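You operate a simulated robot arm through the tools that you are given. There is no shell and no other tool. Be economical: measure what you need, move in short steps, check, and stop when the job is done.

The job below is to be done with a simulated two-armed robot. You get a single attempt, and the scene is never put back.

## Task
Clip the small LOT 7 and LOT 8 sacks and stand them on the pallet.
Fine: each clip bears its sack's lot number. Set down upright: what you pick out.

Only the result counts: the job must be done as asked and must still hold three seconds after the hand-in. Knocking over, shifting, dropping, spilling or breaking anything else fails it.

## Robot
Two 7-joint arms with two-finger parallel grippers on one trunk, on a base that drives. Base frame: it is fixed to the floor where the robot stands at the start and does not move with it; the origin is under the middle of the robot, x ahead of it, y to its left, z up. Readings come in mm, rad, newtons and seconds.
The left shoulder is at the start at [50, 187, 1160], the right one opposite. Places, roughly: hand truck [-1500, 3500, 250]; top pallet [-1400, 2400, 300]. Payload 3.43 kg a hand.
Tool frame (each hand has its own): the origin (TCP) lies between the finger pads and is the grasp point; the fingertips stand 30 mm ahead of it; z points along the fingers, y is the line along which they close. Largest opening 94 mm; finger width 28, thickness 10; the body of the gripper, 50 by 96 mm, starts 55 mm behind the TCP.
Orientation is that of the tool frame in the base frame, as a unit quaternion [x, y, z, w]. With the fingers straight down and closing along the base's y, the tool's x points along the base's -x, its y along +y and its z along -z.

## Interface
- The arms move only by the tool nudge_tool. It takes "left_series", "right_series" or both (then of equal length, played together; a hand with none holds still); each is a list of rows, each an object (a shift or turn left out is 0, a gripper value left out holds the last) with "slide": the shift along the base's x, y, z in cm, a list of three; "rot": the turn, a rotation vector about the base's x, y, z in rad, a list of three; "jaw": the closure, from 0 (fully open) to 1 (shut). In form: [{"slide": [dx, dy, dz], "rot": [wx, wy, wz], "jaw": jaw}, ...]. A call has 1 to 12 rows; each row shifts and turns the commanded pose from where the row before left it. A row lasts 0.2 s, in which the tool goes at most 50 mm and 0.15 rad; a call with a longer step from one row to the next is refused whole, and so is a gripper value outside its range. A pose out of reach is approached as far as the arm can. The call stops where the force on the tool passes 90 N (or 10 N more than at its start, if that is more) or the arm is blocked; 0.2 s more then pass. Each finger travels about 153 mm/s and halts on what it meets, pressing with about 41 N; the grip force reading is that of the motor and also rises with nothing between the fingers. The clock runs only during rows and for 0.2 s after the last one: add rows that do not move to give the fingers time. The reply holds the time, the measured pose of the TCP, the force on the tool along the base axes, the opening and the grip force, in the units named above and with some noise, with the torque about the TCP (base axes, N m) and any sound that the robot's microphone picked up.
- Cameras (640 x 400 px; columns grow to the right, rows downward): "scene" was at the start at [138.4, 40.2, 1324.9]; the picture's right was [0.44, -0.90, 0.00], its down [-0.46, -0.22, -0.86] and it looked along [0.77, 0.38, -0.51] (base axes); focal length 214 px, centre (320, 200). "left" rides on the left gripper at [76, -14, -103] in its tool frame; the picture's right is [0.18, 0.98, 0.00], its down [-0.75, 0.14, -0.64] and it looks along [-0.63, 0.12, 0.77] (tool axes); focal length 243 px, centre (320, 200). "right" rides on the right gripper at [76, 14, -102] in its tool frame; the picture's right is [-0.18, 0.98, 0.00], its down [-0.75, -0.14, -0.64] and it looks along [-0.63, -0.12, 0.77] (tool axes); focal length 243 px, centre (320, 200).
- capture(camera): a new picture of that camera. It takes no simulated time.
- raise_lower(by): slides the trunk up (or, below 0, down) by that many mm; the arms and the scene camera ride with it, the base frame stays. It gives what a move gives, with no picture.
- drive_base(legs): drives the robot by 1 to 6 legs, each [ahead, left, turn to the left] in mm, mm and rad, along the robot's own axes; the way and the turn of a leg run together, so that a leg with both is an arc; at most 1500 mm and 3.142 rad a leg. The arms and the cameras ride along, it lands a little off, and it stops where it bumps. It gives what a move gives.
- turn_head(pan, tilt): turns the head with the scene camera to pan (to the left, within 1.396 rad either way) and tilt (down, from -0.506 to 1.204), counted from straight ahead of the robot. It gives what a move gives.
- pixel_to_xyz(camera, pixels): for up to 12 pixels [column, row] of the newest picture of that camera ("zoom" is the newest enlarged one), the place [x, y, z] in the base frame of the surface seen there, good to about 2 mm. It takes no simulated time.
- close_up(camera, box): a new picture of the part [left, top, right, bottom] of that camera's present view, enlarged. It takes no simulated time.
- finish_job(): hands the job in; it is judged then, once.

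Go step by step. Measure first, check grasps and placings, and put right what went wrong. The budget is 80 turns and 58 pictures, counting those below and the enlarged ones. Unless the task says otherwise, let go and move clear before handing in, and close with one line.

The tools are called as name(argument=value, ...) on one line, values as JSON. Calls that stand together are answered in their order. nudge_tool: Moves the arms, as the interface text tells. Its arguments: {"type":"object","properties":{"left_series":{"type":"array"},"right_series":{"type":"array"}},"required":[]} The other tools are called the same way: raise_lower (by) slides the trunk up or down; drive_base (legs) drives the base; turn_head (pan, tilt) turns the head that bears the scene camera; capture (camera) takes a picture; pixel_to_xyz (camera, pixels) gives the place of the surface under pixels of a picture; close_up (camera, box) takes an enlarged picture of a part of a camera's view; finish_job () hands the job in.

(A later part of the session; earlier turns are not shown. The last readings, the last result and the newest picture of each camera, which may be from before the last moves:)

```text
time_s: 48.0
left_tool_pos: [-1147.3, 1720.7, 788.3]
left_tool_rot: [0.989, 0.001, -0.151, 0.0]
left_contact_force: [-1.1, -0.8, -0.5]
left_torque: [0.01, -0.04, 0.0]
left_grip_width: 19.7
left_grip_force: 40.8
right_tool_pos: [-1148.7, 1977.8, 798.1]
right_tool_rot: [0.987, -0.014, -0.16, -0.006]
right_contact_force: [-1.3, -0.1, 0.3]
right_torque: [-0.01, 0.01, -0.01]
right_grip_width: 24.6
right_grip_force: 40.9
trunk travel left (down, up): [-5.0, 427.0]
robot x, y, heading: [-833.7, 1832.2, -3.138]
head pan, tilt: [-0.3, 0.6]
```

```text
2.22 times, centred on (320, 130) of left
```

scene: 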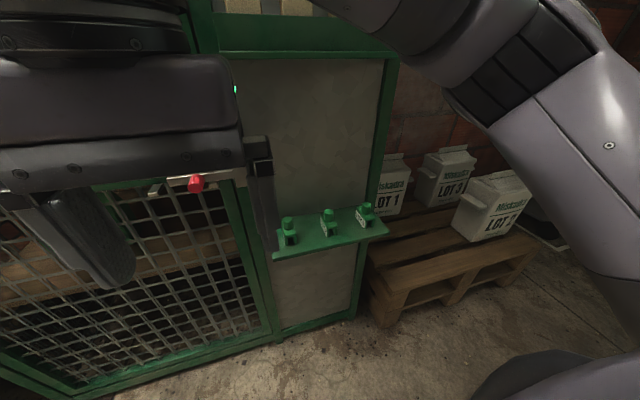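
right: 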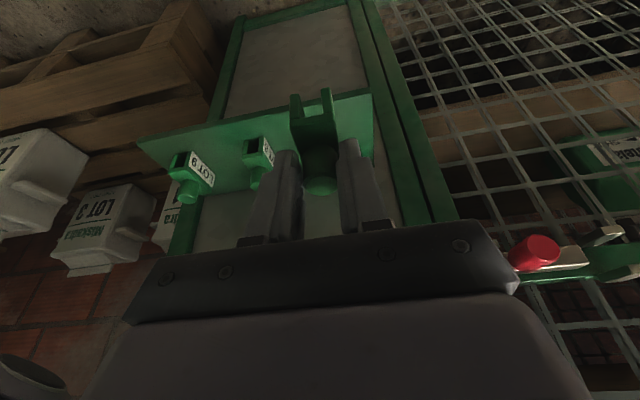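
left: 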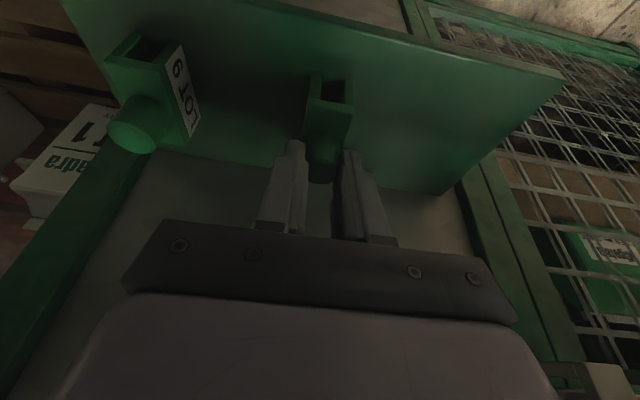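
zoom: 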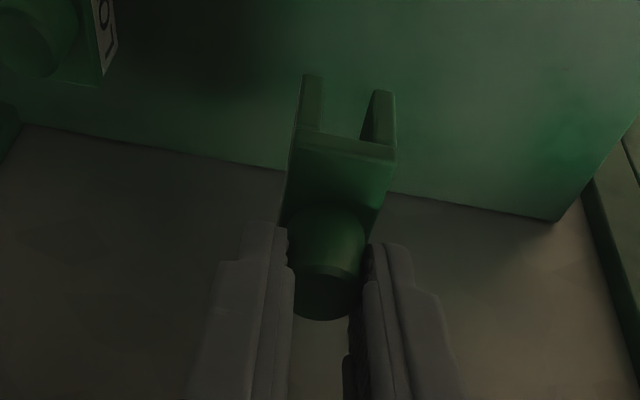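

Clip 8 is held too. I'll back off, raise the trunk and go back to the sack bench, turning there to face it.

drive_base(legs=[[-430, 0, 0]])

raise_lower(by=300)

drive_base(legs=[[0, 1490, 0], [0, 170, 0], [0, 0, -3.138]])

turn_head(pan=0.0, tilt=0.5)

capture(camera="scene")

```text
time_s: 50.6
left_tool_pos: [-716.5, 1722.7, 787.2]
left_tool_rot: [0.989, 0.001, -0.15, -0.001]
left_contact_force: [-0.7, -0.4, 0.0]
left_torque: [0.02, 0.01, 0.0]
left_grip_width: 19.9
left_grip_force: 40.9
right_tool_pos: [-719.3, 1979.7, 798.2]
right_tool_rot: [0.987, -0.014, -0.159, -0.007]
right_contact_force: [0.5, -0.8, -1.3]
right_torque: [0.02, -0.03, 0.01]
right_grip_width: 24.6
right_grip_force: 40.5
trunk travel left (down, up): [-5.0, 427.0]
robot x, y, heading: [-401.3, 1833.7, -3.139]
head pan, tilt: [-0.3, 0.6]
```

```text
time_s: 53.6
left_tool_pos: [-717.7, 1722.9, 1087.8]
left_tool_rot: [0.989, 0.001, -0.149, 0.0]
left_contact_force: [-0.4, -0.7, -1.2]
left_torque: [0.01, 0.01, 0.02]
left_grip_width: 20.0
left_grip_force: 40.9
right_tool_pos: [-719.4, 1979.2, 1098.4]
right_tool_rot: [0.987, -0.014, -0.159, -0.007]
right_contact_force: [-0.5, 0.1, -0.6]
right_torque: [-0.05, 0.01, -0.01]
right_grip_width: 24.5
right_grip_force: 41.0
trunk travel left (down, up): [-305.0, 127.0]
robot x, y, heading: [-404.5, 1833.3, -3.138]
head pan, tilt: [-0.3, 0.6]
```

```text
time_s: 69.5
left_tool_pos: [-85.5, 263.6, 1088.7]
left_tool_rot: [0.017, 0.989, -0.002, 0.149]
left_contact_force: [-0.5, -0.5, -0.8]
left_torque: [-0.04, 0.02, -0.01]
left_grip_width: 20.0
left_grip_force: 41.6
right_tool_pos: [-92.9, 7.1, 1097.9]
right_tool_rot: [0.031, 0.987, -0.009, 0.159]
right_contact_force: [-1.1, 0.7, -0.3]
right_torque: [0.0, -0.02, 0.0]
right_grip_width: 24.2
right_grip_force: 41.0
trunk travel left (down, up): [-305.0, 127.0]
robot x, y, heading: [-401.5, 165.6, -0.036]
head pan, tilt: [-0.3, 0.6]
```

```text
time_s: 70.3
left_tool_pos: [-86.0, 265.3, 1089.2]
left_tool_rot: [0.016, 0.989, -0.003, 0.15]
left_contact_force: [0.5, -0.5, -0.8]
left_torque: [0.04, 0.0, 0.03]
left_grip_width: 20.2
left_grip_force: 40.9
right_tool_pos: [-91.9, 7.5, 1097.4]
right_tool_rot: [0.032, 0.986, -0.009, 0.16]
right_contact_force: [0.1, -0.3, -0.2]
right_torque: [-0.02, -0.02, 0.0]
right_grip_width: 24.4
right_grip_force: 40.8
trunk travel left (down, up): [-305.0, 127.0]
robot x, y, heading: [-402.7, 164.9, -0.034]
head pan, tilt: [0.0, 0.499]
```

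```text
26 pictures are left
```

scene: 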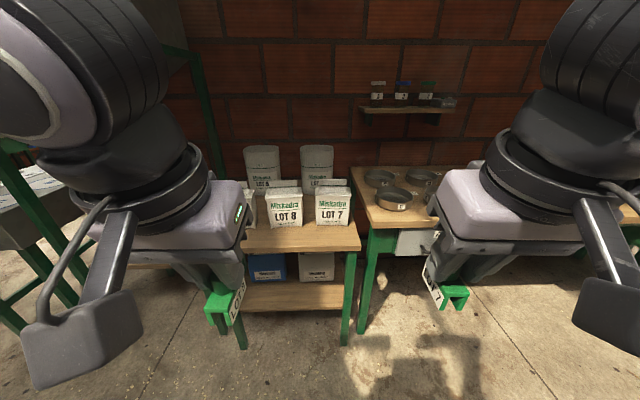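

I'm facing the bench with both clips in hand. I'll measure the sacks and the bench precisely.

close_up(camera="scene", box=[240, 170, 370, 250])

pixel_to_xyz(camera="zoom", pixels=[[150, 100], [300, 95], [160, 145], [300, 145], [390, 95], [520, 92], [385, 135], [535, 130], [160, 270], [530, 265], [225, 90], [460, 88]])

pixel_to_xyz(camera="scene", pixels=[[300, 249], [300, 305], [350, 330], [320, 270], [268, 268], [222, 305], [236, 300], [458, 296], [440, 300], [320, 240]])

```text
4.92 times, centred on (305, 210) of scene
```

zoom: 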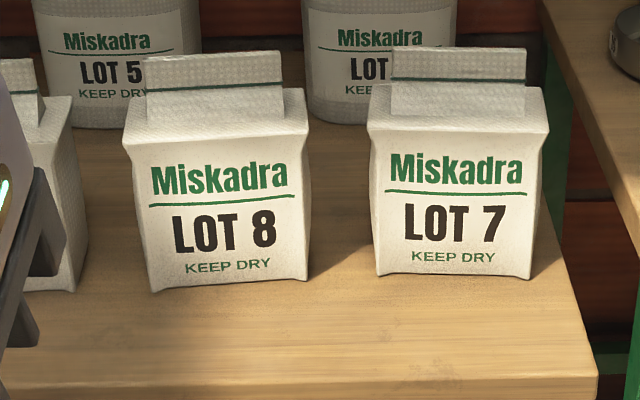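

```text
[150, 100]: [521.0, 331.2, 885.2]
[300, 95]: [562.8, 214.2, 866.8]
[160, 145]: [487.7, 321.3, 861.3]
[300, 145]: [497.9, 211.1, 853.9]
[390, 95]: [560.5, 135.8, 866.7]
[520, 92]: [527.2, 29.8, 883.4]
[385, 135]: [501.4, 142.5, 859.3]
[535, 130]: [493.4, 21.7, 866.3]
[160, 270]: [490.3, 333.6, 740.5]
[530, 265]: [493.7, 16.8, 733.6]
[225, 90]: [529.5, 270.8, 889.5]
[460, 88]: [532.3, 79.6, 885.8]
```

```text
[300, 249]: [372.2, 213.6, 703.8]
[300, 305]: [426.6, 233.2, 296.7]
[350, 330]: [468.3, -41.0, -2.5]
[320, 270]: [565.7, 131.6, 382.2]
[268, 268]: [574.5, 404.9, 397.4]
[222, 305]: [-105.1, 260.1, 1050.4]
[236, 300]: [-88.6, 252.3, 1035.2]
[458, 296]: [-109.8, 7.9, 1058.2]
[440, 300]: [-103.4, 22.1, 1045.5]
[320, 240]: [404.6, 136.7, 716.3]
```

The sack ridges run along y at x≈530, with tops near z≈905. While I'm in clear space I'll yaw both hands 90° so that the slots line up with the ridges, extending forward to test the reach.

pixel_to_xyz(camera="zoom", pixels=[[150, 62], [278, 55], [215, 60], [150, 85], [280, 80], [215, 110], [395, 50], [522, 53], [460, 50], [460, 80], [400, 108], [520, 110]])

nudge_tool(right_series=[{"slide": [1, -0.5, 0], "rot": [0, 0, 0.145]}, {"slide": [1, -0.5, 0], "rot": [0, 0, 0.145]}, {"slide": [1, -0.5, 0], "rot": [0, 0, 0.145]}, {"slide": [1, -0.5, 0], "rot": [0, 0, 0.145]}, {"slide": [1, 0, 0], "rot": [0, 0, 0.145]}, {"slide": [1, 0, 0], "rot": [0, 0, 0.145]}, {"slide": [1, 0, 0], "rot": [0, 0, 0.145]}, {"slide": [1, 0, 0], "rot": [0, 0, 0.145]}, {"slide": [1, 0, 0], "rot": [0, 0, 0.145]}, {"slide": [1, 0, 0], "rot": [0, 0, 0.145]}, {"slide": [1, 0, 0], "rot": [0, 0, 0.145]}, {}], left_series=[{"slide": [1, 0.5, 0], "rot": [0, 0, -0.14]}, {"slide": [1, 0.5, 0], "rot": [0, 0, -0.14]}, {"slide": [1, 0.5, 0], "rot": [0, 0, -0.14]}, {"slide": [1, 0.5, 0], "rot": [0, 0, -0.14]}, {"slide": [1, 0, 0], "rot": [0, 0, -0.14]}, {"slide": [1, 0, 0], "rot": [0, 0, -0.14]}, {"slide": [1, 0, 0], "rot": [0, 0, -0.14]}, {"slide": [1, 0, 0], "rot": [0, 0, -0.14]}, {"slide": [1, 0, 0], "rot": [0, 0, -0.14]}, {"slide": [1, 0, 0], "rot": [0, 0, -0.14]}, {"slide": [1, 0, 0], "rot": [0, 0, -0.14]}, {}])

```text
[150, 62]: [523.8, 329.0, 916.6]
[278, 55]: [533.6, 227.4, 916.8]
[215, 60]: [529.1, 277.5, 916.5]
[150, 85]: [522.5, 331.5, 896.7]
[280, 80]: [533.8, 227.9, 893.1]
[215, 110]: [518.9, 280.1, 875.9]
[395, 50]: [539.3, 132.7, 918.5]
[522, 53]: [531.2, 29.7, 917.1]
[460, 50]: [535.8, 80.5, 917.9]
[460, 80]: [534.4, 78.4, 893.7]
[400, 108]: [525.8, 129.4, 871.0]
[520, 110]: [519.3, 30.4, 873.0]
```

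```text
time_s: 72.9
left_tool_pos: [-121.6, 219.0, 1092.9]
left_tool_rot: [0.695, 0.703, -0.105, 0.108]
left_contact_force: [-0.6, 0.2, -0.4]
left_torque: [-0.01, 0.02, 0.03]
left_grip_width: 20.1
left_grip_force: 41.2
left hand out of reach, approached as far as the arm can: row 8, 9, 10, 11
right_tool_pos: [-95.2, 52.2, 1103.0]
right_tool_rot: [-0.684, 0.711, 0.108, 0.117]
right_contact_force: [0.7, -0.8, -0.2]
right_torque: [0.02, 0.0, 0.0]
right_grip_width: 24.4
right_grip_force: 41.1
right hand out of reach, approached as far as the arm can: row 9, 10, 11
trunk travel left (down, up): [-305.0, 127.0]
robot x, y, heading: [-403.3, 164.7, -0.032]
head pan, tilt: [0.0, 0.499]
```

With the hands yawed 90° the forward reach drops to about 300 mm. I need to know how close my base can come, so I'll look down at it.

turn_head(pan=0.0, tilt=1.2)

capture(camera="scene")

pixel_to_xyz(camera="scene", pixels=[[320, 390], [320, 370], [320, 340], [250, 380], [400, 380], [320, 300]])

```text
time_s: 74.0
left_tool_pos: [-120.6, 219.7, 1092.4]
left_tool_rot: [0.695, 0.704, -0.104, 0.107]
left_contact_force: [-0.7, 0.5, -0.1]
left_torque: [-0.03, 0.01, 0.02]
left_grip_width: 19.8
left_grip_force: 41.4
right_tool_pos: [-95.7, 51.1, 1102.2]
right_tool_rot: [-0.684, 0.712, 0.108, 0.118]
right_contact_force: [-0.7, 0.6, -0.6]
right_torque: [0.02, -0.01, -0.04]
right_grip_width: 24.4
right_grip_force: 40.9
trunk travel left (down, up): [-305.0, 127.0]
robot x, y, heading: [-406.0, 166.3, -0.035]
head pan, tilt: [0.0, 1.201]
```

```text
24 pictures are left
```

scene: 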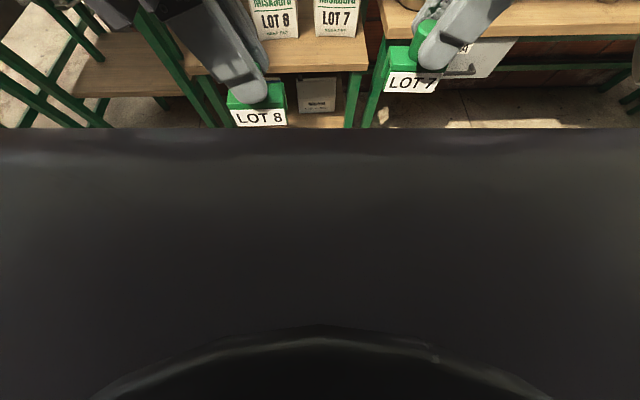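

```text
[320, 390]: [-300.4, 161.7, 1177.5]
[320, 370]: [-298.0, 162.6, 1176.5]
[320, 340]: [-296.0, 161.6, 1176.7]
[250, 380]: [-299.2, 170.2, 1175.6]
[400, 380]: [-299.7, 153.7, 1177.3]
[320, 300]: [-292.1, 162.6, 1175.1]
```

Both clips hang level, with labels on both faces. The reach is probably limited by height, since the wrist is far above the shoulder, so I'll raise the trunk, lower the hands and test the forward reach here in the open.

raise_lower(by=110)

nudge_tool(right_series=[{"slide": [0, -1, -4]}, {"slide": [0, -1, -4]}, {"slide": [0, -1, -4.5]}, {"slide": [0, -1, -4.5]}, {"slide": [0, 0, -4.5]}, {"slide": [3, 0, 0]}, {"slide": [3, 0, 0]}, {"slide": [3, 0, 0]}, {"slide": [3, 0, 0]}, {"slide": [3, 0, 0]}, {"slide": [3, 0, 0]}, {}], left_series=[{"slide": [0, 1, -4]}, {"slide": [0, 1, -4]}, {"slide": [0, 1, -4]}, {"slide": [0, 1, -4.5]}, {"slide": [0, 0.5, -4.5]}, {"slide": [3, 0, 0]}, {"slide": [3, 0, 0]}, {"slide": [3, 0, 0]}, {"slide": [3, 0, 0]}, {"slide": [3, 0, 0]}, {"slide": [3, 0, 0]}, {}])

```text
time_s: 75.4
left_tool_pos: [-121.0, 219.8, 1202.8]
left_tool_rot: [0.694, 0.704, -0.104, 0.109]
left_contact_force: [1.2, -0.7, -0.6]
left_torque: [0.02, 0.01, 0.03]
left_grip_width: 20.0
left_grip_force: 41.3
right_tool_pos: [-95.9, 52.1, 1213.7]
right_tool_rot: [-0.683, 0.712, 0.108, 0.118]
right_contact_force: [0.3, 0.7, -0.4]
right_torque: [-0.04, -0.03, 0.02]
right_grip_width: 24.5
right_grip_force: 40.8
trunk travel left (down, up): [-415.0, 17.0]
robot x, y, heading: [-405.0, 162.1, -0.037]
head pan, tilt: [0.0, 1.201]
```

```text
time_s: 78.0
left_tool_pos: [-96.6, 242.0, 980.3]
left_tool_rot: [0.691, 0.707, -0.101, 0.111]
left_contact_force: [-0.4, -0.6, -0.8]
left_torque: [-0.03, 0.03, -0.03]
left_grip_width: 20.2
left_grip_force: 40.6
left hand out of reach, approached as far as the arm can: row 1, 2, 6, 7, 8, 9, 10, 11
right_tool_pos: [-121.1, 34.9, 1123.6]
right_tool_rot: [-0.683, 0.713, 0.108, 0.117]
right_contact_force: [0.0, -0.9, 0.4]
right_torque: [0.01, -0.01, -0.03]
right_grip_width: 24.3
right_grip_force: 41.6
right hand out of reach, approached as far as the arm can: row 1, 2, 3, 4, 5, 6, 7, 8, 9, 10, 11
trunk travel left (down, up): [-415.0, 17.0]
robot x, y, heading: [-402.1, 161.0, -0.032]
head pan, tilt: [0.0, 1.201]
```

The right wrist hits a joint limit in this yaw direction. I'll turn both hands back through neutral to the opposite yaw and see whether that reaches better.

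nudge_tool(right_series=[{"slide": [0, -0.4, 0], "rot": [0, 0, -0.145]}, {"slide": [0, -0.4, 0], "rot": [0, 0, -0.145]}, {"slide": [0, -0.4, 0], "rot": [0, 0, -0.145]}, {"slide": [0, -0.4, -1], "rot": [0, 0, -0.145]}, {"slide": [0, -0.4, -2], "rot": [0, 0, -0.145]}, {"slide": [0, -0.4, -2], "rot": [0, 0, -0.145]}, {"slide": [0, -0.4, -2], "rot": [0, 0, -0.145]}, {"slide": [0, -0.4, -2], "rot": [0, 0, -0.145]}, {"slide": [0, -0.4, -2], "rot": [0, 0, -0.145]}, {"slide": [0, -0.4, -2], "rot": [0, 0, -0.145]}, {"slide": [0, 0, 0], "rot": [0, 0, -0.145]}, {}], left_series=[{"slide": [0, 0.4, 0], "rot": [0, 0, 0.145]}, {"slide": [0, 0.4, 0], "rot": [0, 0, 0.145]}, {"slide": [0, 0.4, 0], "rot": [0, 0, 0.145]}, {"slide": [0, 0.4, 0], "rot": [0, 0, 0.145]}, {"slide": [0, 0.4, 0], "rot": [0, 0, 0.145]}, {"slide": [0, 0.4, 0], "rot": [0, 0, 0.145]}, {"slide": [0, 0.4, 0], "rot": [0, 0, 0.145]}, {"slide": [0, 0.4, 0], "rot": [0, 0, 0.145]}, {"slide": [0, 0.4, 0], "rot": [0, 0, 0.145]}, {"slide": [0, 0.4, 0], "rot": [0, 0, 0.145]}, {"slide": [0, 0, 0], "rot": [0, 0, 0.145]}, {}])

nudge_tool(right_series=[{"slide": [0, -0.4, 0], "rot": [0, 0, -0.145]}, {"slide": [0, -0.4, 0], "rot": [0, 0, -0.145]}, {"slide": [0, -0.4, 0], "rot": [0, 0, -0.145]}, {"slide": [0, -0.4, 0], "rot": [0, 0, -0.145]}, {"slide": [0, -0.4, 0], "rot": [0, 0, -0.145]}, {"slide": [0, -0.4, 0], "rot": [0, 0, -0.145]}, {"slide": [0, -0.4, 0], "rot": [0, 0, -0.145]}, {"slide": [0, -0.4, 0], "rot": [0, 0, -0.145]}, {"slide": [0, -0.4, 0], "rot": [0, 0, -0.145]}, {"slide": [0, 0, 0], "rot": [0, 0, -0.145]}, {"slide": [0, 0, 0], "rot": [0, 0, -0.12]}, {}], left_series=[{"slide": [0, 0.4, 0], "rot": [0, 0, 0.145]}, {"slide": [0, 0.4, 0], "rot": [0, 0, 0.145]}, {"slide": [0, 0.4, 0], "rot": [0, 0, 0.145]}, {"slide": [0, 0.4, 0], "rot": [0, 0, 0.145]}, {"slide": [0, 0.4, 0], "rot": [0, 0, 0.145]}, {"slide": [0, 0.4, 0], "rot": [0, 0, 0.145]}, {"slide": [0, 0.4, 0], "rot": [0, 0, 0.145]}, {"slide": [0, 0.4, 0], "rot": [0, 0, 0.145]}, {"slide": [0, 0.4, 0], "rot": [0, 0, 0.145]}, {"slide": [0, 0, 0], "rot": [0, 0, 0.145]}, {"slide": [0, 0, 0], "rot": [0, 0, 0.1]}, {}])

```text
time_s: 80.6
left_tool_pos: [-92.4, 300.0, 991.5]
left_tool_rot: [-0.02, 0.989, 0.004, 0.149]
left_contact_force: [0.1, 0.8, -0.4]
left_torque: [0.02, 0.0, -0.02]
left_grip_width: 20.0
left_grip_force: 41.5
left hand out of reach, approached as far as the arm can: row 8, 9, 10, 11
right_tool_pos: [-100.4, 1.2, 995.7]
right_tool_rot: [0.033, 0.987, -0.009, 0.16]
right_contact_force: [-0.8, -0.4, -0.4]
right_torque: [-0.01, -0.04, 0.0]
right_grip_width: 24.6
right_grip_force: 40.8
right hand out of reach, approached as far as the arm can: row 6, 7, 8
trunk travel left (down, up): [-415.0, 17.0]
robot x, y, heading: [-400.6, 168.8, -0.031]
head pan, tilt: [0.0, 1.201]
```

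```text
time_s: 83.2
left_tool_pos: [-91.6, 346.3, 995.6]
left_tool_rot: [0.706, -0.693, -0.107, -0.103]
left_contact_force: [0.1, 0.7, 0.2]
left_torque: [-0.01, 0.01, 0.02]
left_grip_width: 20.0
left_grip_force: 40.8
left hand out of reach, approached as far as the arm can: row 1, 2, 4
right_tool_pos: [-99.8, -33.7, 997.4]
right_tool_rot: [0.721, 0.674, -0.12, 0.106]
right_contact_force: [-0.4, 0.1, -0.8]
right_torque: [0.02, 0.04, 0.01]
right_grip_width: 24.6
right_grip_force: 41.0
trunk travel left (down, up): [-415.0, 17.0]
robot x, y, heading: [-400.2, 164.4, -0.034]
head pan, tilt: [0.0, 1.201]
```

The opposite yaw works for both hands. I'll now test forward reach here, at slightly lower height.

nudge_tool(right_series=[{"slide": [3, 0, -1]}, {"slide": [3, 0, -1]}, {"slide": [3, 0, -1]}, {"slide": [3, 0, -1]}, {"slide": [3, 0, 0]}, {"slide": [3, 0, 0]}, {}], left_series=[{"slide": [3, -1, -1]}, {"slide": [3, -1, -1]}, {"slide": [3, -1, -1]}, {"slide": [3, -1, -1]}, {"slide": [3, 0, 0]}, {"slide": [3, 0, 0]}, {}])

```text
time_s: 84.8
left_tool_pos: [54.7, 395.2, 1000.4]
left_tool_rot: [0.705, -0.693, -0.107, -0.102]
left_contact_force: [-1.0, 0.0, 0.2]
left_torque: [0.0, 0.03, -0.01]
left_grip_width: 20.2
left_grip_force: 40.7
left hand out of reach, approached as far as the arm can: row 1, 2, 3, 4, 5, 6
right_tool_pos: [78.2, -35.8, 956.5]
right_tool_rot: [0.72, 0.675, -0.12, 0.105]
right_contact_force: [0.5, -0.7, 0.5]
right_torque: [0.0, -0.01, 0.0]
right_grip_width: 24.6
right_grip_force: 40.7
trunk travel left (down, up): [-415.0, 17.0]
robot x, y, heading: [-398.1, 165.7, -0.033]
head pan, tilt: [0.0, 1.201]
```

The right hand reached 476 mm ahead, which is enough to stay well clear of the bench with the base. I'll raise the right hand, tuck the left hand back out of the way, then look at it all.

nudge_tool(right_series=[{"slide": [0, 0, 2]}, {"slide": [0, 0, 2]}, {"slide": [0, 0, 2]}, {"slide": [0, 0, 0.5]}, {}], left_series=[{"slide": [-3, 0, 2]}, {"slide": [-4, 0, 2]}, {"slide": [-4, 0, 2]}, {"slide": [-4, 0, 2]}, {}])

turn_head(pan=-0.2, tilt=0.7)

capture(camera="scene")

```text
time_s: 86.0
left_tool_pos: [-96.4, 394.9, 1077.5]
left_tool_rot: [0.704, -0.694, -0.108, -0.103]
left_contact_force: [-0.6, 0.2, -0.7]
left_torque: [0.03, -0.02, 0.02]
left_grip_width: 20.0
left_grip_force: 40.7
right_tool_pos: [79.3, -34.7, 1022.0]
right_tool_rot: [0.721, 0.675, -0.119, 0.106]
right_contact_force: [-0.2, 0.0, -0.1]
right_torque: [0.03, 0.02, 0.01]
right_grip_width: 24.2
right_grip_force: 40.9
trunk travel left (down, up): [-415.0, 17.0]
robot x, y, heading: [-406.2, 164.9, -0.032]
head pan, tilt: [0.0, 1.201]
```

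```text
time_s: 86.9
left_tool_pos: [-96.4, 396.2, 1078.4]
left_tool_rot: [0.705, -0.693, -0.108, -0.103]
left_contact_force: [-0.3, 0.3, -0.2]
left_torque: [0.01, -0.02, 0.0]
left_grip_width: 19.9
left_grip_force: 41.0
right_tool_pos: [78.2, -34.7, 1021.7]
right_tool_rot: [0.72, 0.675, -0.12, 0.108]
right_contact_force: [0.2, 0.7, 0.0]
right_torque: [0.0, -0.01, 0.0]
right_grip_width: 24.2
right_grip_force: 41.1
trunk travel left (down, up): [-415.0, 17.0]
robot x, y, heading: [-402.3, 165.5, -0.032]
head pan, tilt: [-0.201, 0.7]
```

```text
23 pictures are left
```

scene: 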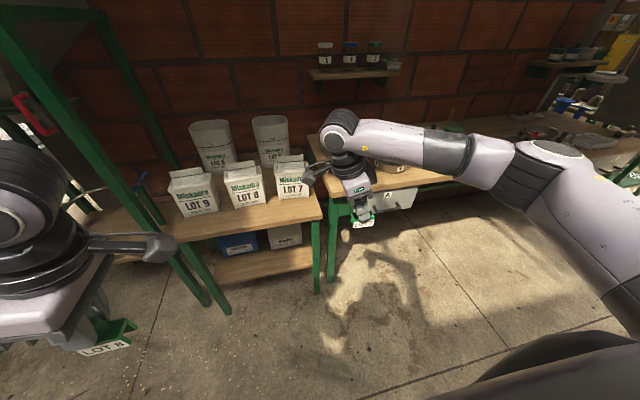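

The right arm extends nicely with LOT 7 facing back at (362,223). Before driving the base in, I'll check where the hopper posts at the left are.

pixel_to_xyz(camera="scene", pixels=[[95, 110], [60, 70], [200, 290], [150, 205], [105, 50], [30, 110], [30, 30], [362, 223], [352, 225], [373, 220], [362, 215]])

close_up(camera="scene", box=[320, 160, 400, 240])

```text
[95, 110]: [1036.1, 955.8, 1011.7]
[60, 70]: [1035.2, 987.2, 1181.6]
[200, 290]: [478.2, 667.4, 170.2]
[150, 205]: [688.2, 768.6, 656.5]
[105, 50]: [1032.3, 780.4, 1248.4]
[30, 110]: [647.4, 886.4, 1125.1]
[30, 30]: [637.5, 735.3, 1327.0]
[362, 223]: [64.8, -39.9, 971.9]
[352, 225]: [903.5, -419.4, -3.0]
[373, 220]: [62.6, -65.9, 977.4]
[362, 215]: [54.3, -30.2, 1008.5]
```

```text
5.00 times, centred on (360, 200) of scene
```

zoom: 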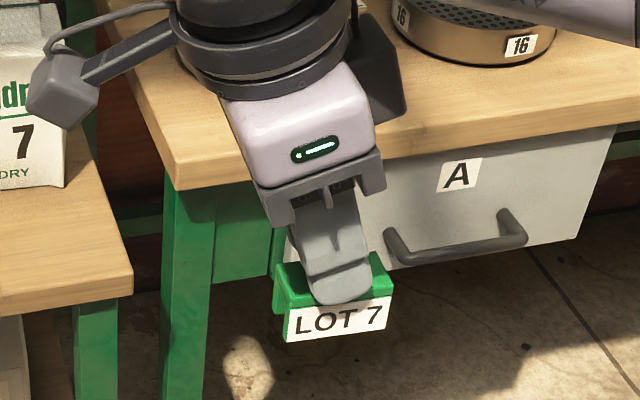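

The posts stay clear of my path. I'll drive so that clip 7 is above the LOT 7 ridge.

drive_base(legs=[[400, 138, 0], [50, 0, 0]])

capture(camera="right")

```text
time_s: 90.1
left_tool_pos: [365.7, 514.2, 1077.2]
left_tool_rot: [0.703, -0.695, -0.108, -0.103]
left_contact_force: [0.3, -0.7, 0.8]
left_torque: [-0.02, 0.01, 0.04]
left_grip_width: 20.2
left_grip_force: 41.1
right_tool_pos: [539.7, 84.5, 1022.2]
right_tool_rot: [0.723, 0.672, -0.12, 0.105]
right_contact_force: [0.4, 0.4, -0.4]
right_torque: [-0.01, 0.03, 0.02]
right_grip_width: 24.6
right_grip_force: 41.2
trunk travel left (down, up): [-415.0, 17.0]
robot x, y, heading: [55.3, 285.1, -0.036]
head pan, tilt: [-0.201, 0.7]
```

```text
21 pictures are left
```

right: 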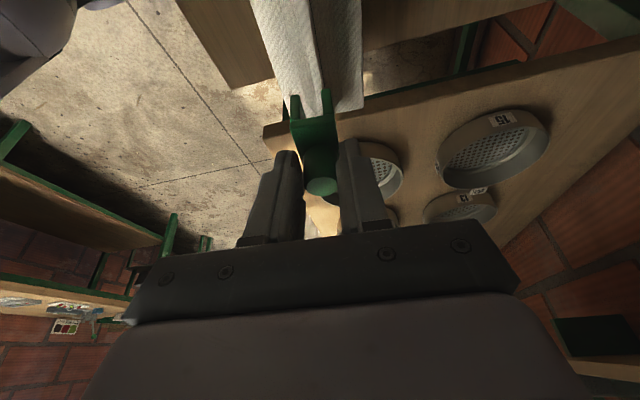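

The right camera sees the sack's ridge just beyond the clip at (315,90). I'll enlarge it to measure the ridge's two faces and the clip.

close_up(camera="right", box=[240, 0, 400, 200])

pixel_to_xyz(camera="right", pixels=[[313, 20], [313, 60], [323, 20], [325, 60], [305, 40], [335, 40], [280, 40], [350, 60], [297, 110], [328, 105], [298, 125], [335, 120]])

```text
2.00 times, centred on (320, 100) of right
```

zoom: 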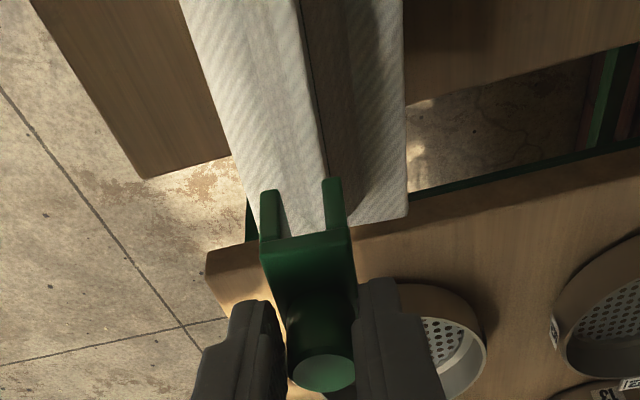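

```text
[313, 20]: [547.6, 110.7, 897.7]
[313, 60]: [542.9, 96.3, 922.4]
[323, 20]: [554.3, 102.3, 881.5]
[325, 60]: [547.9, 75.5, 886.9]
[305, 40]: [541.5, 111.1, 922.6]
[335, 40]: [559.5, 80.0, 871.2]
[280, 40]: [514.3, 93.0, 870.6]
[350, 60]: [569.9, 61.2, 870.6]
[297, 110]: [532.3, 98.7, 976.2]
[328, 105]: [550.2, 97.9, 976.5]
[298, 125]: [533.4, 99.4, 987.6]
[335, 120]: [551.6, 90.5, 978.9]
```

I'll probe across the ridge in the enlarged view to find its thickness and centre.

pixel_to_xyz(camera="zoom", pixels=[[220, 100], [240, 100], [255, 100], [270, 100], [280, 100], [288, 100], [296, 100], [302, 100], [308, 100], [314, 100], [325, 160], [316, 160]])

pixel_to_xyz(camera="zoom", pixels=[[268, 200], [333, 190], [263, 250], [345, 238], [270, 195], [275, 200], [326, 190], [337, 182], [300, 245], [290, 150], [300, 150], [308, 150]])

```text
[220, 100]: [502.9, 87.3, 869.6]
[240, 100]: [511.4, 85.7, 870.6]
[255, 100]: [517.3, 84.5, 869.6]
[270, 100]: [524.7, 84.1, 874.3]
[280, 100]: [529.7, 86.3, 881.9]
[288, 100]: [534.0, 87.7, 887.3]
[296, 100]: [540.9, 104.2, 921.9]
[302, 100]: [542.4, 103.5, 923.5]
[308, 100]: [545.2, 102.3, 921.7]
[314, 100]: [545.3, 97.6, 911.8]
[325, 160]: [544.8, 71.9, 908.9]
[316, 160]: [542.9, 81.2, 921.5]
```

```text
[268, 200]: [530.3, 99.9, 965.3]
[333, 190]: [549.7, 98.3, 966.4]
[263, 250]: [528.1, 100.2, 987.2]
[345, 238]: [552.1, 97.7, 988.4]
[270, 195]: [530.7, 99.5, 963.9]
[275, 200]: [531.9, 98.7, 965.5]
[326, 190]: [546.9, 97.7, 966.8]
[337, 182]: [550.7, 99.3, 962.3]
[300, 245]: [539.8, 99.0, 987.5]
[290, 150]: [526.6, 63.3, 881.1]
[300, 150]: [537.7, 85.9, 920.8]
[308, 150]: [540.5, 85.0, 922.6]
```

The clip spans x 528–552 (centre 540.2) and the ridge is centred at x≈540.5 with its top at 922, so they line up well. I'll shift 4 mm along the ridge, level slightly and lower until just above.

nudge_tool(right_series=[{"slide": [0, 0.4, -1], "rot": [0.018, 0, 0]}, {"slide": [0, 0, -1]}, {"slide": [0, 0, -0.8]}, {}])

close_up(camera="right", box=[240, 40, 400, 200])

pixel_to_xyz(camera="zoom", pixels=[[250, 150], [320, 150], [260, 180], [345, 180], [285, 60], [295, 60], [300, 60], [310, 60]])

```text
time_s: 91.1
left_tool_pos: [363.9, 515.4, 1077.0]
left_tool_rot: [0.703, -0.695, -0.108, -0.104]
left_contact_force: [-0.2, 0.2, -0.3]
left_torque: [-0.02, 0.01, 0.01]
left_grip_width: 20.2
left_grip_force: 41.3
right_tool_pos: [538.2, 88.5, 994.7]
right_tool_rot: [0.724, 0.673, -0.114, 0.099]
right_contact_force: [-0.2, -0.1, 0.3]
right_torque: [-0.01, 0.0, 0.05]
right_grip_width: 24.7
right_grip_force: 41.0
trunk travel left (down, up): [-415.0, 17.0]
robot x, y, heading: [55.9, 285.0, -0.036]
head pan, tilt: [-0.201, 0.7]
```

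```text
2.50 times, centred on (320, 120) of right
```

zoom: 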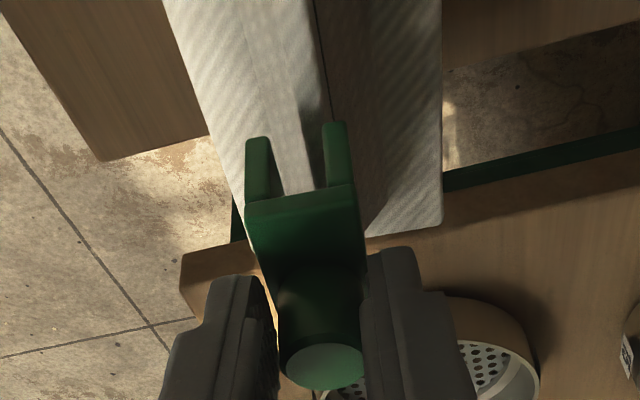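

```text
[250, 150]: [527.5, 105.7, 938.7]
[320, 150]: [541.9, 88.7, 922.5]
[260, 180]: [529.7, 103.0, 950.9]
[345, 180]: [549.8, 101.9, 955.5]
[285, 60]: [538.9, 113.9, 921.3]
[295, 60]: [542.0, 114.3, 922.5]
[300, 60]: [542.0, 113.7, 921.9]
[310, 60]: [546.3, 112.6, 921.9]
```

The clip centre (≈539) is a millimetre or so short of the ridge (≈540.5). I'll correct that and press it down.

nudge_tool(right_series=[{"slide": [0.15, 0, 0]}, {"slide": [0, 0, -0.6]}, {"slide": [0, 0, -0.6]}, {"slide": [0, 0, -0.5]}, {"slide": [0, 0, -0.5]}, {"slide": [0, 0, -0.5]}, {"slide": [0, 0, -0.4]}, {}])

close_up(camera="right", box=[240, 40, 400, 200])

```text
time_s: 92.9
left_tool_pos: [365.0, 513.9, 1077.9]
left_tool_rot: [0.703, -0.695, -0.108, -0.104]
left_contact_force: [0.0, 0.7, -0.1]
left_torque: [-0.04, 0.0, 0.01]
left_grip_width: 19.9
left_grip_force: 41.3
right_tool_pos: [537.8, 89.3, 962.7]
right_tool_rot: [0.724, 0.673, -0.113, 0.099]
right_contact_force: [0.5, 0.2, 0.3]
right_torque: [0.01, -0.07, -0.01]
right_grip_width: 24.3
right_grip_force: 40.6
trunk travel left (down, up): [-415.0, 17.0]
robot x, y, heading: [53.9, 288.8, -0.038]
head pan, tilt: [-0.201, 0.7]
```

```text
2.50 times, centred on (320, 120) of right
```

zoom: 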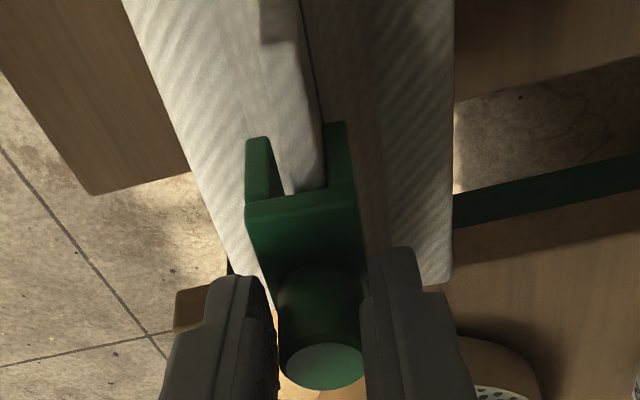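

The clip straddles the ridge without contact force yet. I'll keep pressing gently until it seats.

nudge_tool(right_series=[{"slide": [0, 0, -0.3]}, {"slide": [0, 0, -0.3]}, {"slide": [0, 0, -0.3]}, {"slide": [0, 0, -0.3]}, {}])

close_up(camera="right", box=[240, 40, 400, 200])

```text
time_s: 94.1
left_tool_pos: [361.4, 515.1, 1078.6]
left_tool_rot: [0.703, -0.695, -0.106, -0.104]
left_contact_force: [-1.1, 0.5, -0.5]
left_torque: [0.01, 0.02, 0.01]
left_grip_width: 20.1
left_grip_force: 40.9
right_tool_pos: [540.3, 89.9, 958.4]
right_tool_rot: [0.725, 0.673, -0.107, 0.103]
right_contact_force: [4.0, -0.4, 43.2]
right_torque: [0.04, -0.16, 0.01]
right_grip_width: 24.6
right_grip_force: 41.2
trunk travel left (down, up): [-415.0, 17.0]
robot x, y, heading: [56.3, 284.4, -0.04]
head pan, tilt: [-0.201, 0.7]
heard: snap
```

```text
2.50 times, centred on (320, 120) of right
```

zoom: 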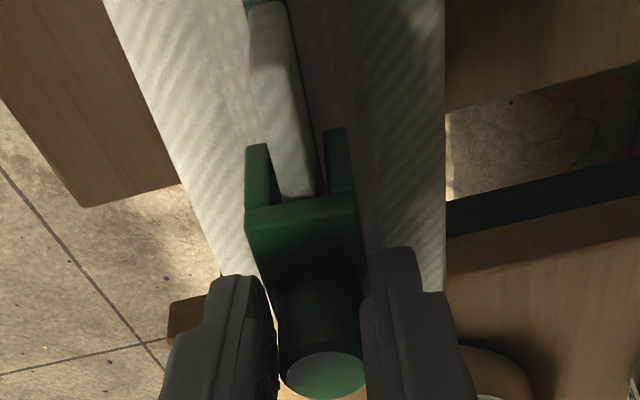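

A snap was heard at 43 N: clip 7 is on. I'll release, rise and pull the right hand back.

nudge_tool(right_series=[{"jaw": 0.5}, {"jaw": 0.5}, {"slide": [0, 0, 2]}, {"slide": [0, 0, 3]}, {"slide": [0, 0, 3], "jaw": 0.3}, {"slide": [-2, 0, 3]}, {"slide": [-4, -1, 0]}, {"slide": [-4, -1, 0]}, {"slide": [-4, -1, 0]}, {"slide": [-4, 0, 0]}, {}])

turn_head(pan=-0.3, tilt=0.9)

capture(camera="scene")

```text
time_s: 96.5
left_tool_pos: [364.8, 514.9, 1078.8]
left_tool_rot: [0.703, -0.696, -0.107, -0.104]
left_contact_force: [0.1, -0.2, -0.6]
left_torque: [0.02, -0.03, 0.01]
left_grip_width: 20.0
left_grip_force: 40.5
right_tool_pos: [357.3, 57.7, 1061.6]
right_tool_rot: [0.723, 0.674, -0.112, 0.099]
right_contact_force: [-0.8, -0.5, 0.2]
right_torque: [-0.01, 0.0, 0.01]
right_grip_width: 65.8
right_grip_force: 0.0
trunk travel left (down, up): [-415.0, 17.0]
robot x, y, heading: [55.6, 284.8, -0.036]
head pan, tilt: [-0.201, 0.7]
```

```text
time_s: 97.2
left_tool_pos: [364.0, 514.2, 1077.8]
left_tool_rot: [0.703, -0.695, -0.108, -0.103]
left_contact_force: [-0.5, -0.2, -0.5]
left_torque: [-0.01, 0.0, 0.01]
left_grip_width: 20.1
left_grip_force: 40.6
right_tool_pos: [357.4, 58.3, 1062.3]
right_tool_rot: [0.724, 0.673, -0.115, 0.099]
right_contact_force: [-1.1, -0.7, -0.2]
right_torque: [0.01, 0.01, 0.02]
right_grip_width: 66.0
right_grip_force: 0.1
trunk travel left (down, up): [-415.0, 17.0]
robot x, y, heading: [58.8, 284.8, -0.039]
head pan, tilt: [-0.3, 0.901]
```

```text
16 pictures are left
```

scene: 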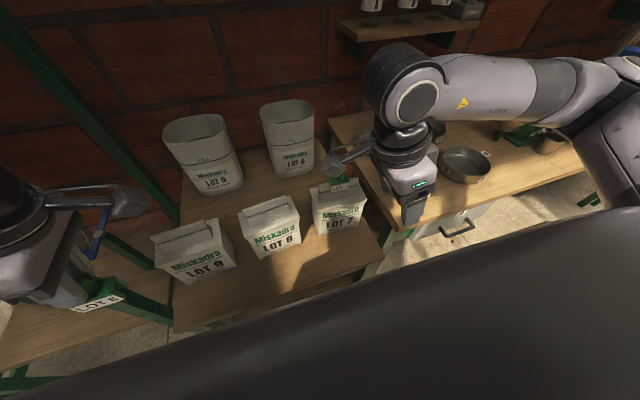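

LOT 7 now wears its clip (340,185). Next I'll shift the base right so that the left hand can work on LOT 8 from its own side, and extend it over the ridge.

drive_base(legs=[[0, -235, 0.036]])

nudge_tool(left_series=[{"slide": [3, 0, 0], "rot": [0, 0, 0.04]}, {"slide": [3, 0, 0]}, {"slide": [3, 0, 0]}, {"slide": [3, 0, 0]}, {"slide": [2, 0, -1]}, {"slide": [2, 0, -1]}, {}])

```text
time_s: 99.0
left_tool_pos: [350.1, 288.7, 1078.7]
left_tool_rot: [0.715, -0.683, -0.11, -0.103]
left_contact_force: [-1.1, -0.4, -1.1]
left_torque: [0.01, 0.0, -0.02]
left_grip_width: 20.1
left_grip_force: 40.6
right_tool_pos: [359.0, -167.7, 1061.1]
right_tool_rot: [0.711, 0.687, -0.112, 0.101]
right_contact_force: [0.4, -0.4, 0.4]
right_torque: [0.0, -0.01, 0.02]
right_grip_width: 65.8
right_grip_force: 0.1
trunk travel left (down, up): [-415.0, 17.0]
robot x, y, heading: [49.6, 52.2, -0.003]
head pan, tilt: [-0.3, 0.901]
```

```text
time_s: 100.6
left_tool_pos: [510.3, 288.8, 1057.5]
left_tool_rot: [0.729, -0.668, -0.112, -0.101]
left_contact_force: [0.8, -0.1, 0.2]
left_torque: [0.0, 0.01, 0.03]
left_grip_width: 20.1
left_grip_force: 40.9
right_tool_pos: [360.1, -166.2, 1061.6]
right_tool_rot: [0.712, 0.686, -0.111, 0.102]
right_contact_force: [0.0, -0.2, 0.2]
right_torque: [-0.01, 0.01, 0.02]
right_grip_width: 65.9
right_grip_force: 0.1
trunk travel left (down, up): [-415.0, 17.0]
robot x, y, heading: [52.8, 50.4, -0.008]
head pan, tilt: [-0.3, 0.901]
```

The left hand reaches fine. I'll bring clip 8 above the ridge and look at the alignment.

nudge_tool(left_series=[{"slide": [1.2, -0.5, -1]}, {"slide": [1.1, -0.6, -1.5]}, {"slide": [0, 0, -1.2]}, {}])

close_up(camera="left", box=[240, 20, 400, 200])

pixel_to_xyz(camera="zoom", pixels=[[300, 80], [320, 80], [330, 80], [340, 80], [350, 80], [360, 80], [300, 200], [380, 200], [340, 220], [290, 170], [380, 170], [340, 120]])

```text
time_s: 101.6
left_tool_pos: [519.0, 296.6, 1027.4]
left_tool_rot: [0.729, -0.669, -0.111, -0.1]
left_contact_force: [0.7, -0.3, -0.5]
left_torque: [0.0, 0.01, 0.0]
left_grip_width: 20.1
left_grip_force: 40.7
left hand out of reach, approached as far as the arm can: row 1, 2, 3
right_tool_pos: [358.7, -166.4, 1062.3]
right_tool_rot: [0.712, 0.686, -0.112, 0.101]
right_contact_force: [-0.2, -0.3, -0.3]
right_torque: [0.0, 0.0, -0.01]
right_grip_width: 65.6
right_grip_force: 0.1
trunk travel left (down, up): [-415.0, 17.0]
robot x, y, heading: [47.2, 48.6, 0.002]
head pan, tilt: [-0.3, 0.901]
```

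```text
2.22 times, centred on (320, 110) of left
```

zoom: 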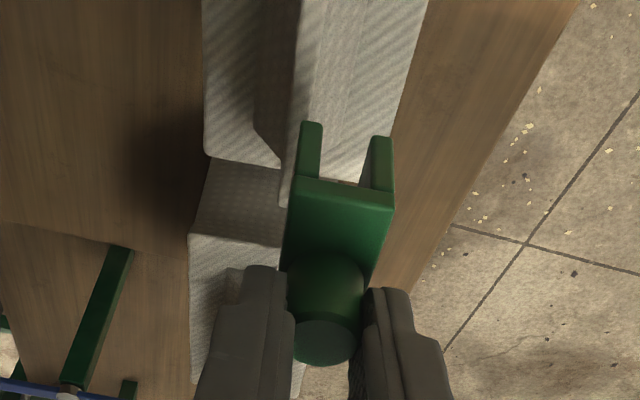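

```text
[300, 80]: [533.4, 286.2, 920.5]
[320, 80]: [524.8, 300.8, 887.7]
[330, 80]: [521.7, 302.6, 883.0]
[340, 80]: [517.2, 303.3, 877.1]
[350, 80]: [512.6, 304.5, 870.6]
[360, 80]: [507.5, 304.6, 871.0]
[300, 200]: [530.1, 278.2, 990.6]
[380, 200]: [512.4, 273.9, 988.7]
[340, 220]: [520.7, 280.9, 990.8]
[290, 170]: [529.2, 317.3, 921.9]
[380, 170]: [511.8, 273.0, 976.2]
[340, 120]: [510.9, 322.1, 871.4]
```

The left hand is just short of reach. I'll move the base a bit closer and to the right, then reposition.

drive_base(legs=[[45, -28, 0]])

nudge_tool(left_series=[{"slide": [-1.5, 0, 0]}, {"slide": [-1.5, 0.5, -0.5]}, {}])

```text
time_s: 102.5
left_tool_pos: [526.7, 298.6, 1027.4]
left_tool_rot: [0.732, -0.665, -0.111, -0.099]
left_contact_force: [-2.2, 2.2, -1.2]
left_torque: [-0.14, -0.18, -0.05]
left_grip_width: 20.1
left_grip_force: 40.9
right_tool_pos: [372.1, -167.1, 1062.0]
right_tool_rot: [0.709, 0.689, -0.112, 0.102]
right_contact_force: [1.5, 2.4, 0.2]
right_torque: [-0.13, 0.13, -0.04]
right_grip_width: 65.9
right_grip_force: 0.0
trunk travel left (down, up): [-415.0, 17.0]
robot x, y, heading: [57.6, 50.7, 0.006]
head pan, tilt: [-0.3, 0.901]
```

```text
time_s: 103.3
left_tool_pos: [497.8, 301.8, 1021.3]
left_tool_rot: [0.732, -0.665, -0.111, -0.099]
left_contact_force: [0.2, 0.9, -0.7]
left_torque: [-0.01, 0.04, -0.01]
left_grip_width: 19.7
left_grip_force: 41.7
right_tool_pos: [372.6, -168.6, 1061.1]
right_tool_rot: [0.708, 0.69, -0.111, 0.101]
right_contact_force: [1.3, 1.0, 0.0]
right_torque: [0.01, 0.01, 0.0]
right_grip_width: 65.9
right_grip_force: 0.1
trunk travel left (down, up): [-415.0, 17.0]
robot x, y, heading: [62.3, 46.5, 0.002]
head pan, tilt: [-0.3, 0.901]
```

The base has come up against the bench at x≈60, so that is my limit. I'll back off a touch and shift right, giving the left arm an easier sideways angle.

drive_base(legs=[[-10, 0, 0], [0, -40, 0]])

nudge_tool(left_series=[{"slide": [1.5, 0.5, 1]}, {"slide": [1.5, 0.5, 1]}, {"slide": [1, 0.3, 0]}, {"slide": [0.6, 0.2, 0]}, {}])

```text
time_s: 104.5
left_tool_pos: [487.6, 262.1, 1022.3]
left_tool_rot: [0.732, -0.665, -0.112, -0.099]
left_contact_force: [0.2, -0.3, 0.2]
left_torque: [0.02, 0.02, 0.04]
left_grip_width: 20.1
left_grip_force: 41.3
right_tool_pos: [362.2, -209.0, 1060.6]
right_tool_rot: [0.709, 0.69, -0.111, 0.101]
right_contact_force: [0.1, -0.3, 0.6]
right_torque: [0.02, 0.0, 0.0]
right_grip_width: 65.6
right_grip_force: 0.1
trunk travel left (down, up): [-415.0, 17.0]
robot x, y, heading: [51.2, 6.2, 0.007]
head pan, tilt: [-0.3, 0.901]
```

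```text
time_s: 105.7
left_tool_pos: [533.5, 276.1, 1041.1]
left_tool_rot: [0.731, -0.666, -0.111, -0.099]
left_contact_force: [-0.3, 0.2, -0.5]
left_torque: [-0.01, -0.01, 0.02]
left_grip_width: 20.0
left_grip_force: 41.0
right_tool_pos: [361.8, -208.3, 1061.1]
right_tool_rot: [0.709, 0.689, -0.111, 0.102]
right_contact_force: [-1.0, 0.4, -0.3]
right_torque: [0.0, -0.02, 0.0]
right_grip_width: 65.9
right_grip_force: 0.1
trunk travel left (down, up): [-415.0, 17.0]
robot x, y, heading: [52.5, 3.3, 0.002]
head pan, tilt: [-0.3, 0.901]
```

It reaches now. I'll lower to just above the ridge, then measure the clip's alignment and yaw.

nudge_tool(left_series=[{"slide": [-0.1, 0, -1]}, {"slide": [-0.1, 0, -1]}, {"slide": [0, 0, -0.8]}, {}])

close_up(camera="left", box=[260, 40, 380, 160])

```text
time_s: 106.7
left_tool_pos: [530.7, 276.6, 1014.7]
left_tool_rot: [0.732, -0.665, -0.111, -0.098]
left_contact_force: [0.2, -0.4, 0.0]
left_torque: [-0.03, 0.02, 0.01]
left_grip_width: 19.7
left_grip_force: 41.2
right_tool_pos: [362.0, -208.4, 1061.2]
right_tool_rot: [0.708, 0.69, -0.112, 0.101]
right_contact_force: [0.6, 0.1, -0.6]
right_torque: [0.0, -0.01, -0.03]
right_grip_width: 65.7
right_grip_force: 0.2
trunk travel left (down, up): [-415.0, 17.0]
robot x, y, heading: [54.1, 6.8, 0.001]
head pan, tilt: [-0.3, 0.901]
```

```text
3.33 times, centred on (320, 100) of left
```

zoom: 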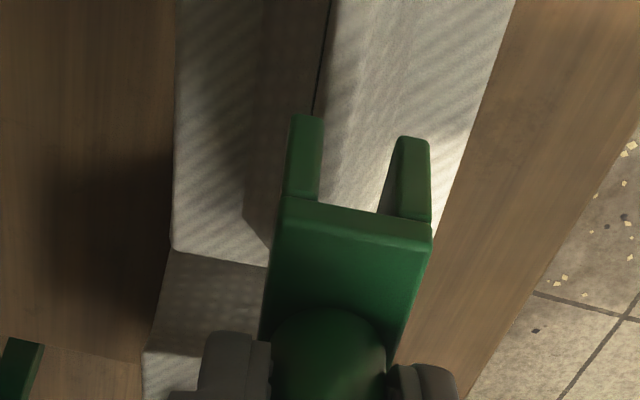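

pixel_to_xyz(camera="zoom", pixels=[[288, 208], [428, 240], [305, 150], [410, 170], [295, 150], [318, 150], [392, 200], [428, 200], [275, 280], [405, 300], [285, 240], [420, 255]])

pixel_to_xyz(camera="zoom", pixels=[[318, 80], [326, 80], [334, 80], [345, 80], [355, 80], [365, 80], [325, 180], [335, 180], [345, 180], [355, 180], [328, 30], [340, 30]])

```text
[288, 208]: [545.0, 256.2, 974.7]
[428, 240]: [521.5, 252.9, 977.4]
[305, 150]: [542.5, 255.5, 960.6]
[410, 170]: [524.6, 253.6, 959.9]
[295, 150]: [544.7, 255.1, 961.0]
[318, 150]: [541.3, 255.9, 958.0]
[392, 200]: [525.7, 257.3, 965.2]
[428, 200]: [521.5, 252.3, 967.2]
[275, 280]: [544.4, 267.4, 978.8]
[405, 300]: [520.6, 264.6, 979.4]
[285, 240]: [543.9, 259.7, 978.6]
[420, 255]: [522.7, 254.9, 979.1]
```

```text
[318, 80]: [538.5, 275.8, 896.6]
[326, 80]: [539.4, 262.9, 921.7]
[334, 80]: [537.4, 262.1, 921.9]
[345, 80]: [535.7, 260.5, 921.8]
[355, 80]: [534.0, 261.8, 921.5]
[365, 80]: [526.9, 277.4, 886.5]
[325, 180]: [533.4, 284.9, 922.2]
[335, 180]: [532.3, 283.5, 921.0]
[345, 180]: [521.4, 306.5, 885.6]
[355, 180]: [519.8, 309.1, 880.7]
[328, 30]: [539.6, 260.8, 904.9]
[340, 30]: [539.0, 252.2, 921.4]
```

The clip's centre is at (531, 277.5) while the ridge centre there is x≈534.8; the yaw agrees. I'll shift 3.5 mm forward and start lowering over the ridge.

nudge_tool(left_series=[{"slide": [0.35, 0, 0]}, {"slide": [0, 0, -0.8]}, {"slide": [0, 0, -0.7]}, {}])

close_up(camera="left", box=[260, 40, 380, 160])

pixel_to_xyz(camera="zoom", pixels=[[288, 208], [428, 240], [326, 80], [334, 80], [345, 80], [355, 80], [365, 80], [330, 150], [345, 150], [360, 150], [370, 150], [375, 80]])

```text
time_s: 107.7
left_tool_pos: [529.6, 281.4, 1001.5]
left_tool_rot: [0.731, -0.666, -0.11, -0.1]
left_contact_force: [1.2, -0.6, -0.3]
left_torque: [0.01, -0.02, 0.01]
left_grip_width: 19.9
left_grip_force: 41.0
left hand out of reach, approached as far as the arm can: row 2
right_tool_pos: [362.3, -209.3, 1060.3]
right_tool_rot: [0.709, 0.689, -0.111, 0.101]
right_contact_force: [-0.1, 0.6, -0.4]
right_torque: [0.0, 0.02, -0.01]
right_grip_width: 66.1
right_grip_force: 0.0
trunk travel left (down, up): [-415.0, 17.0]
robot x, y, heading: [51.4, 7.4, 0.004]
head pan, tilt: [-0.3, 0.901]
```

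```text
3.33 times, centred on (320, 100) of left
```

zoom: 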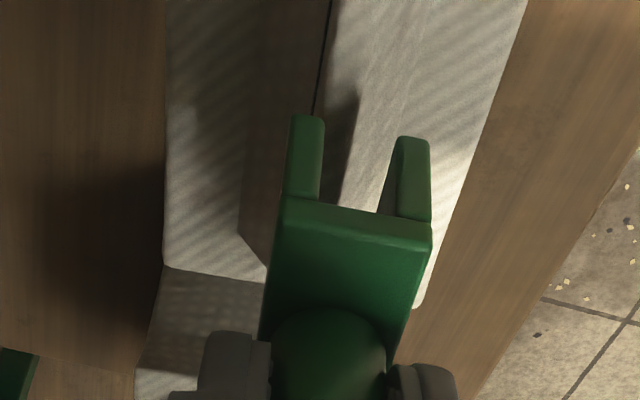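

```text
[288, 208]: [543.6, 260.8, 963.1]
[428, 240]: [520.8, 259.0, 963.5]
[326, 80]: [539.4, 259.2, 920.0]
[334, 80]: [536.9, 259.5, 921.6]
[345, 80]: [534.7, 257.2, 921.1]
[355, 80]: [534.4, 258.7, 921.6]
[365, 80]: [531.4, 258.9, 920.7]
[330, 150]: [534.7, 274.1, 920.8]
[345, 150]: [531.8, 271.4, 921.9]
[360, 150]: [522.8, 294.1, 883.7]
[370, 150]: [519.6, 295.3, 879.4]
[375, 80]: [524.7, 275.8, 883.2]
```

Lowering the arm takes it out of reach, but the trunk can do the lowering instead. I'll raise the hand a little, correct x, and then use the trunk.

nudge_tool(left_series=[{"slide": [0, 0, 1.5]}, {"slide": [0, 0, 1.5]}, {"slide": [0.3, -0.3, 0.5]}, {}])

raise_lower(by=-40)

```text
time_s: 108.7
left_tool_pos: [534.7, 277.1, 1035.6]
left_tool_rot: [0.731, -0.666, -0.111, -0.098]
left_contact_force: [0.3, 0.5, -0.6]
left_torque: [-0.02, -0.01, 0.0]
left_grip_width: 20.1
left_grip_force: 41.1
right_tool_pos: [363.2, -209.2, 1061.0]
right_tool_rot: [0.709, 0.689, -0.112, 0.101]
right_contact_force: [0.2, 0.2, -0.9]
right_torque: [-0.02, -0.01, 0.0]
right_grip_width: 65.7
right_grip_force: 0.1
trunk travel left (down, up): [-415.0, 17.0]
robot x, y, heading: [53.6, 6.3, 0.004]
head pan, tilt: [-0.3, 0.901]
```

```text
time_s: 109.6
left_tool_pos: [533.9, 276.9, 995.3]
left_tool_rot: [0.731, -0.666, -0.111, -0.099]
left_contact_force: [-0.2, 0.2, 0.0]
left_torque: [0.02, 0.0, -0.01]
left_grip_width: 19.8
left_grip_force: 41.4
right_tool_pos: [362.3, -207.7, 1021.4]
right_tool_rot: [0.708, 0.69, -0.111, 0.102]
right_contact_force: [0.7, -0.6, 0.0]
right_torque: [0.02, 0.05, -0.02]
right_grip_width: 65.9
right_grip_force: 0.0
trunk travel left (down, up): [-375.0, 57.0]
robot x, y, heading: [50.1, 5.9, -0.002]
head pan, tilt: [-0.3, 0.901]
```

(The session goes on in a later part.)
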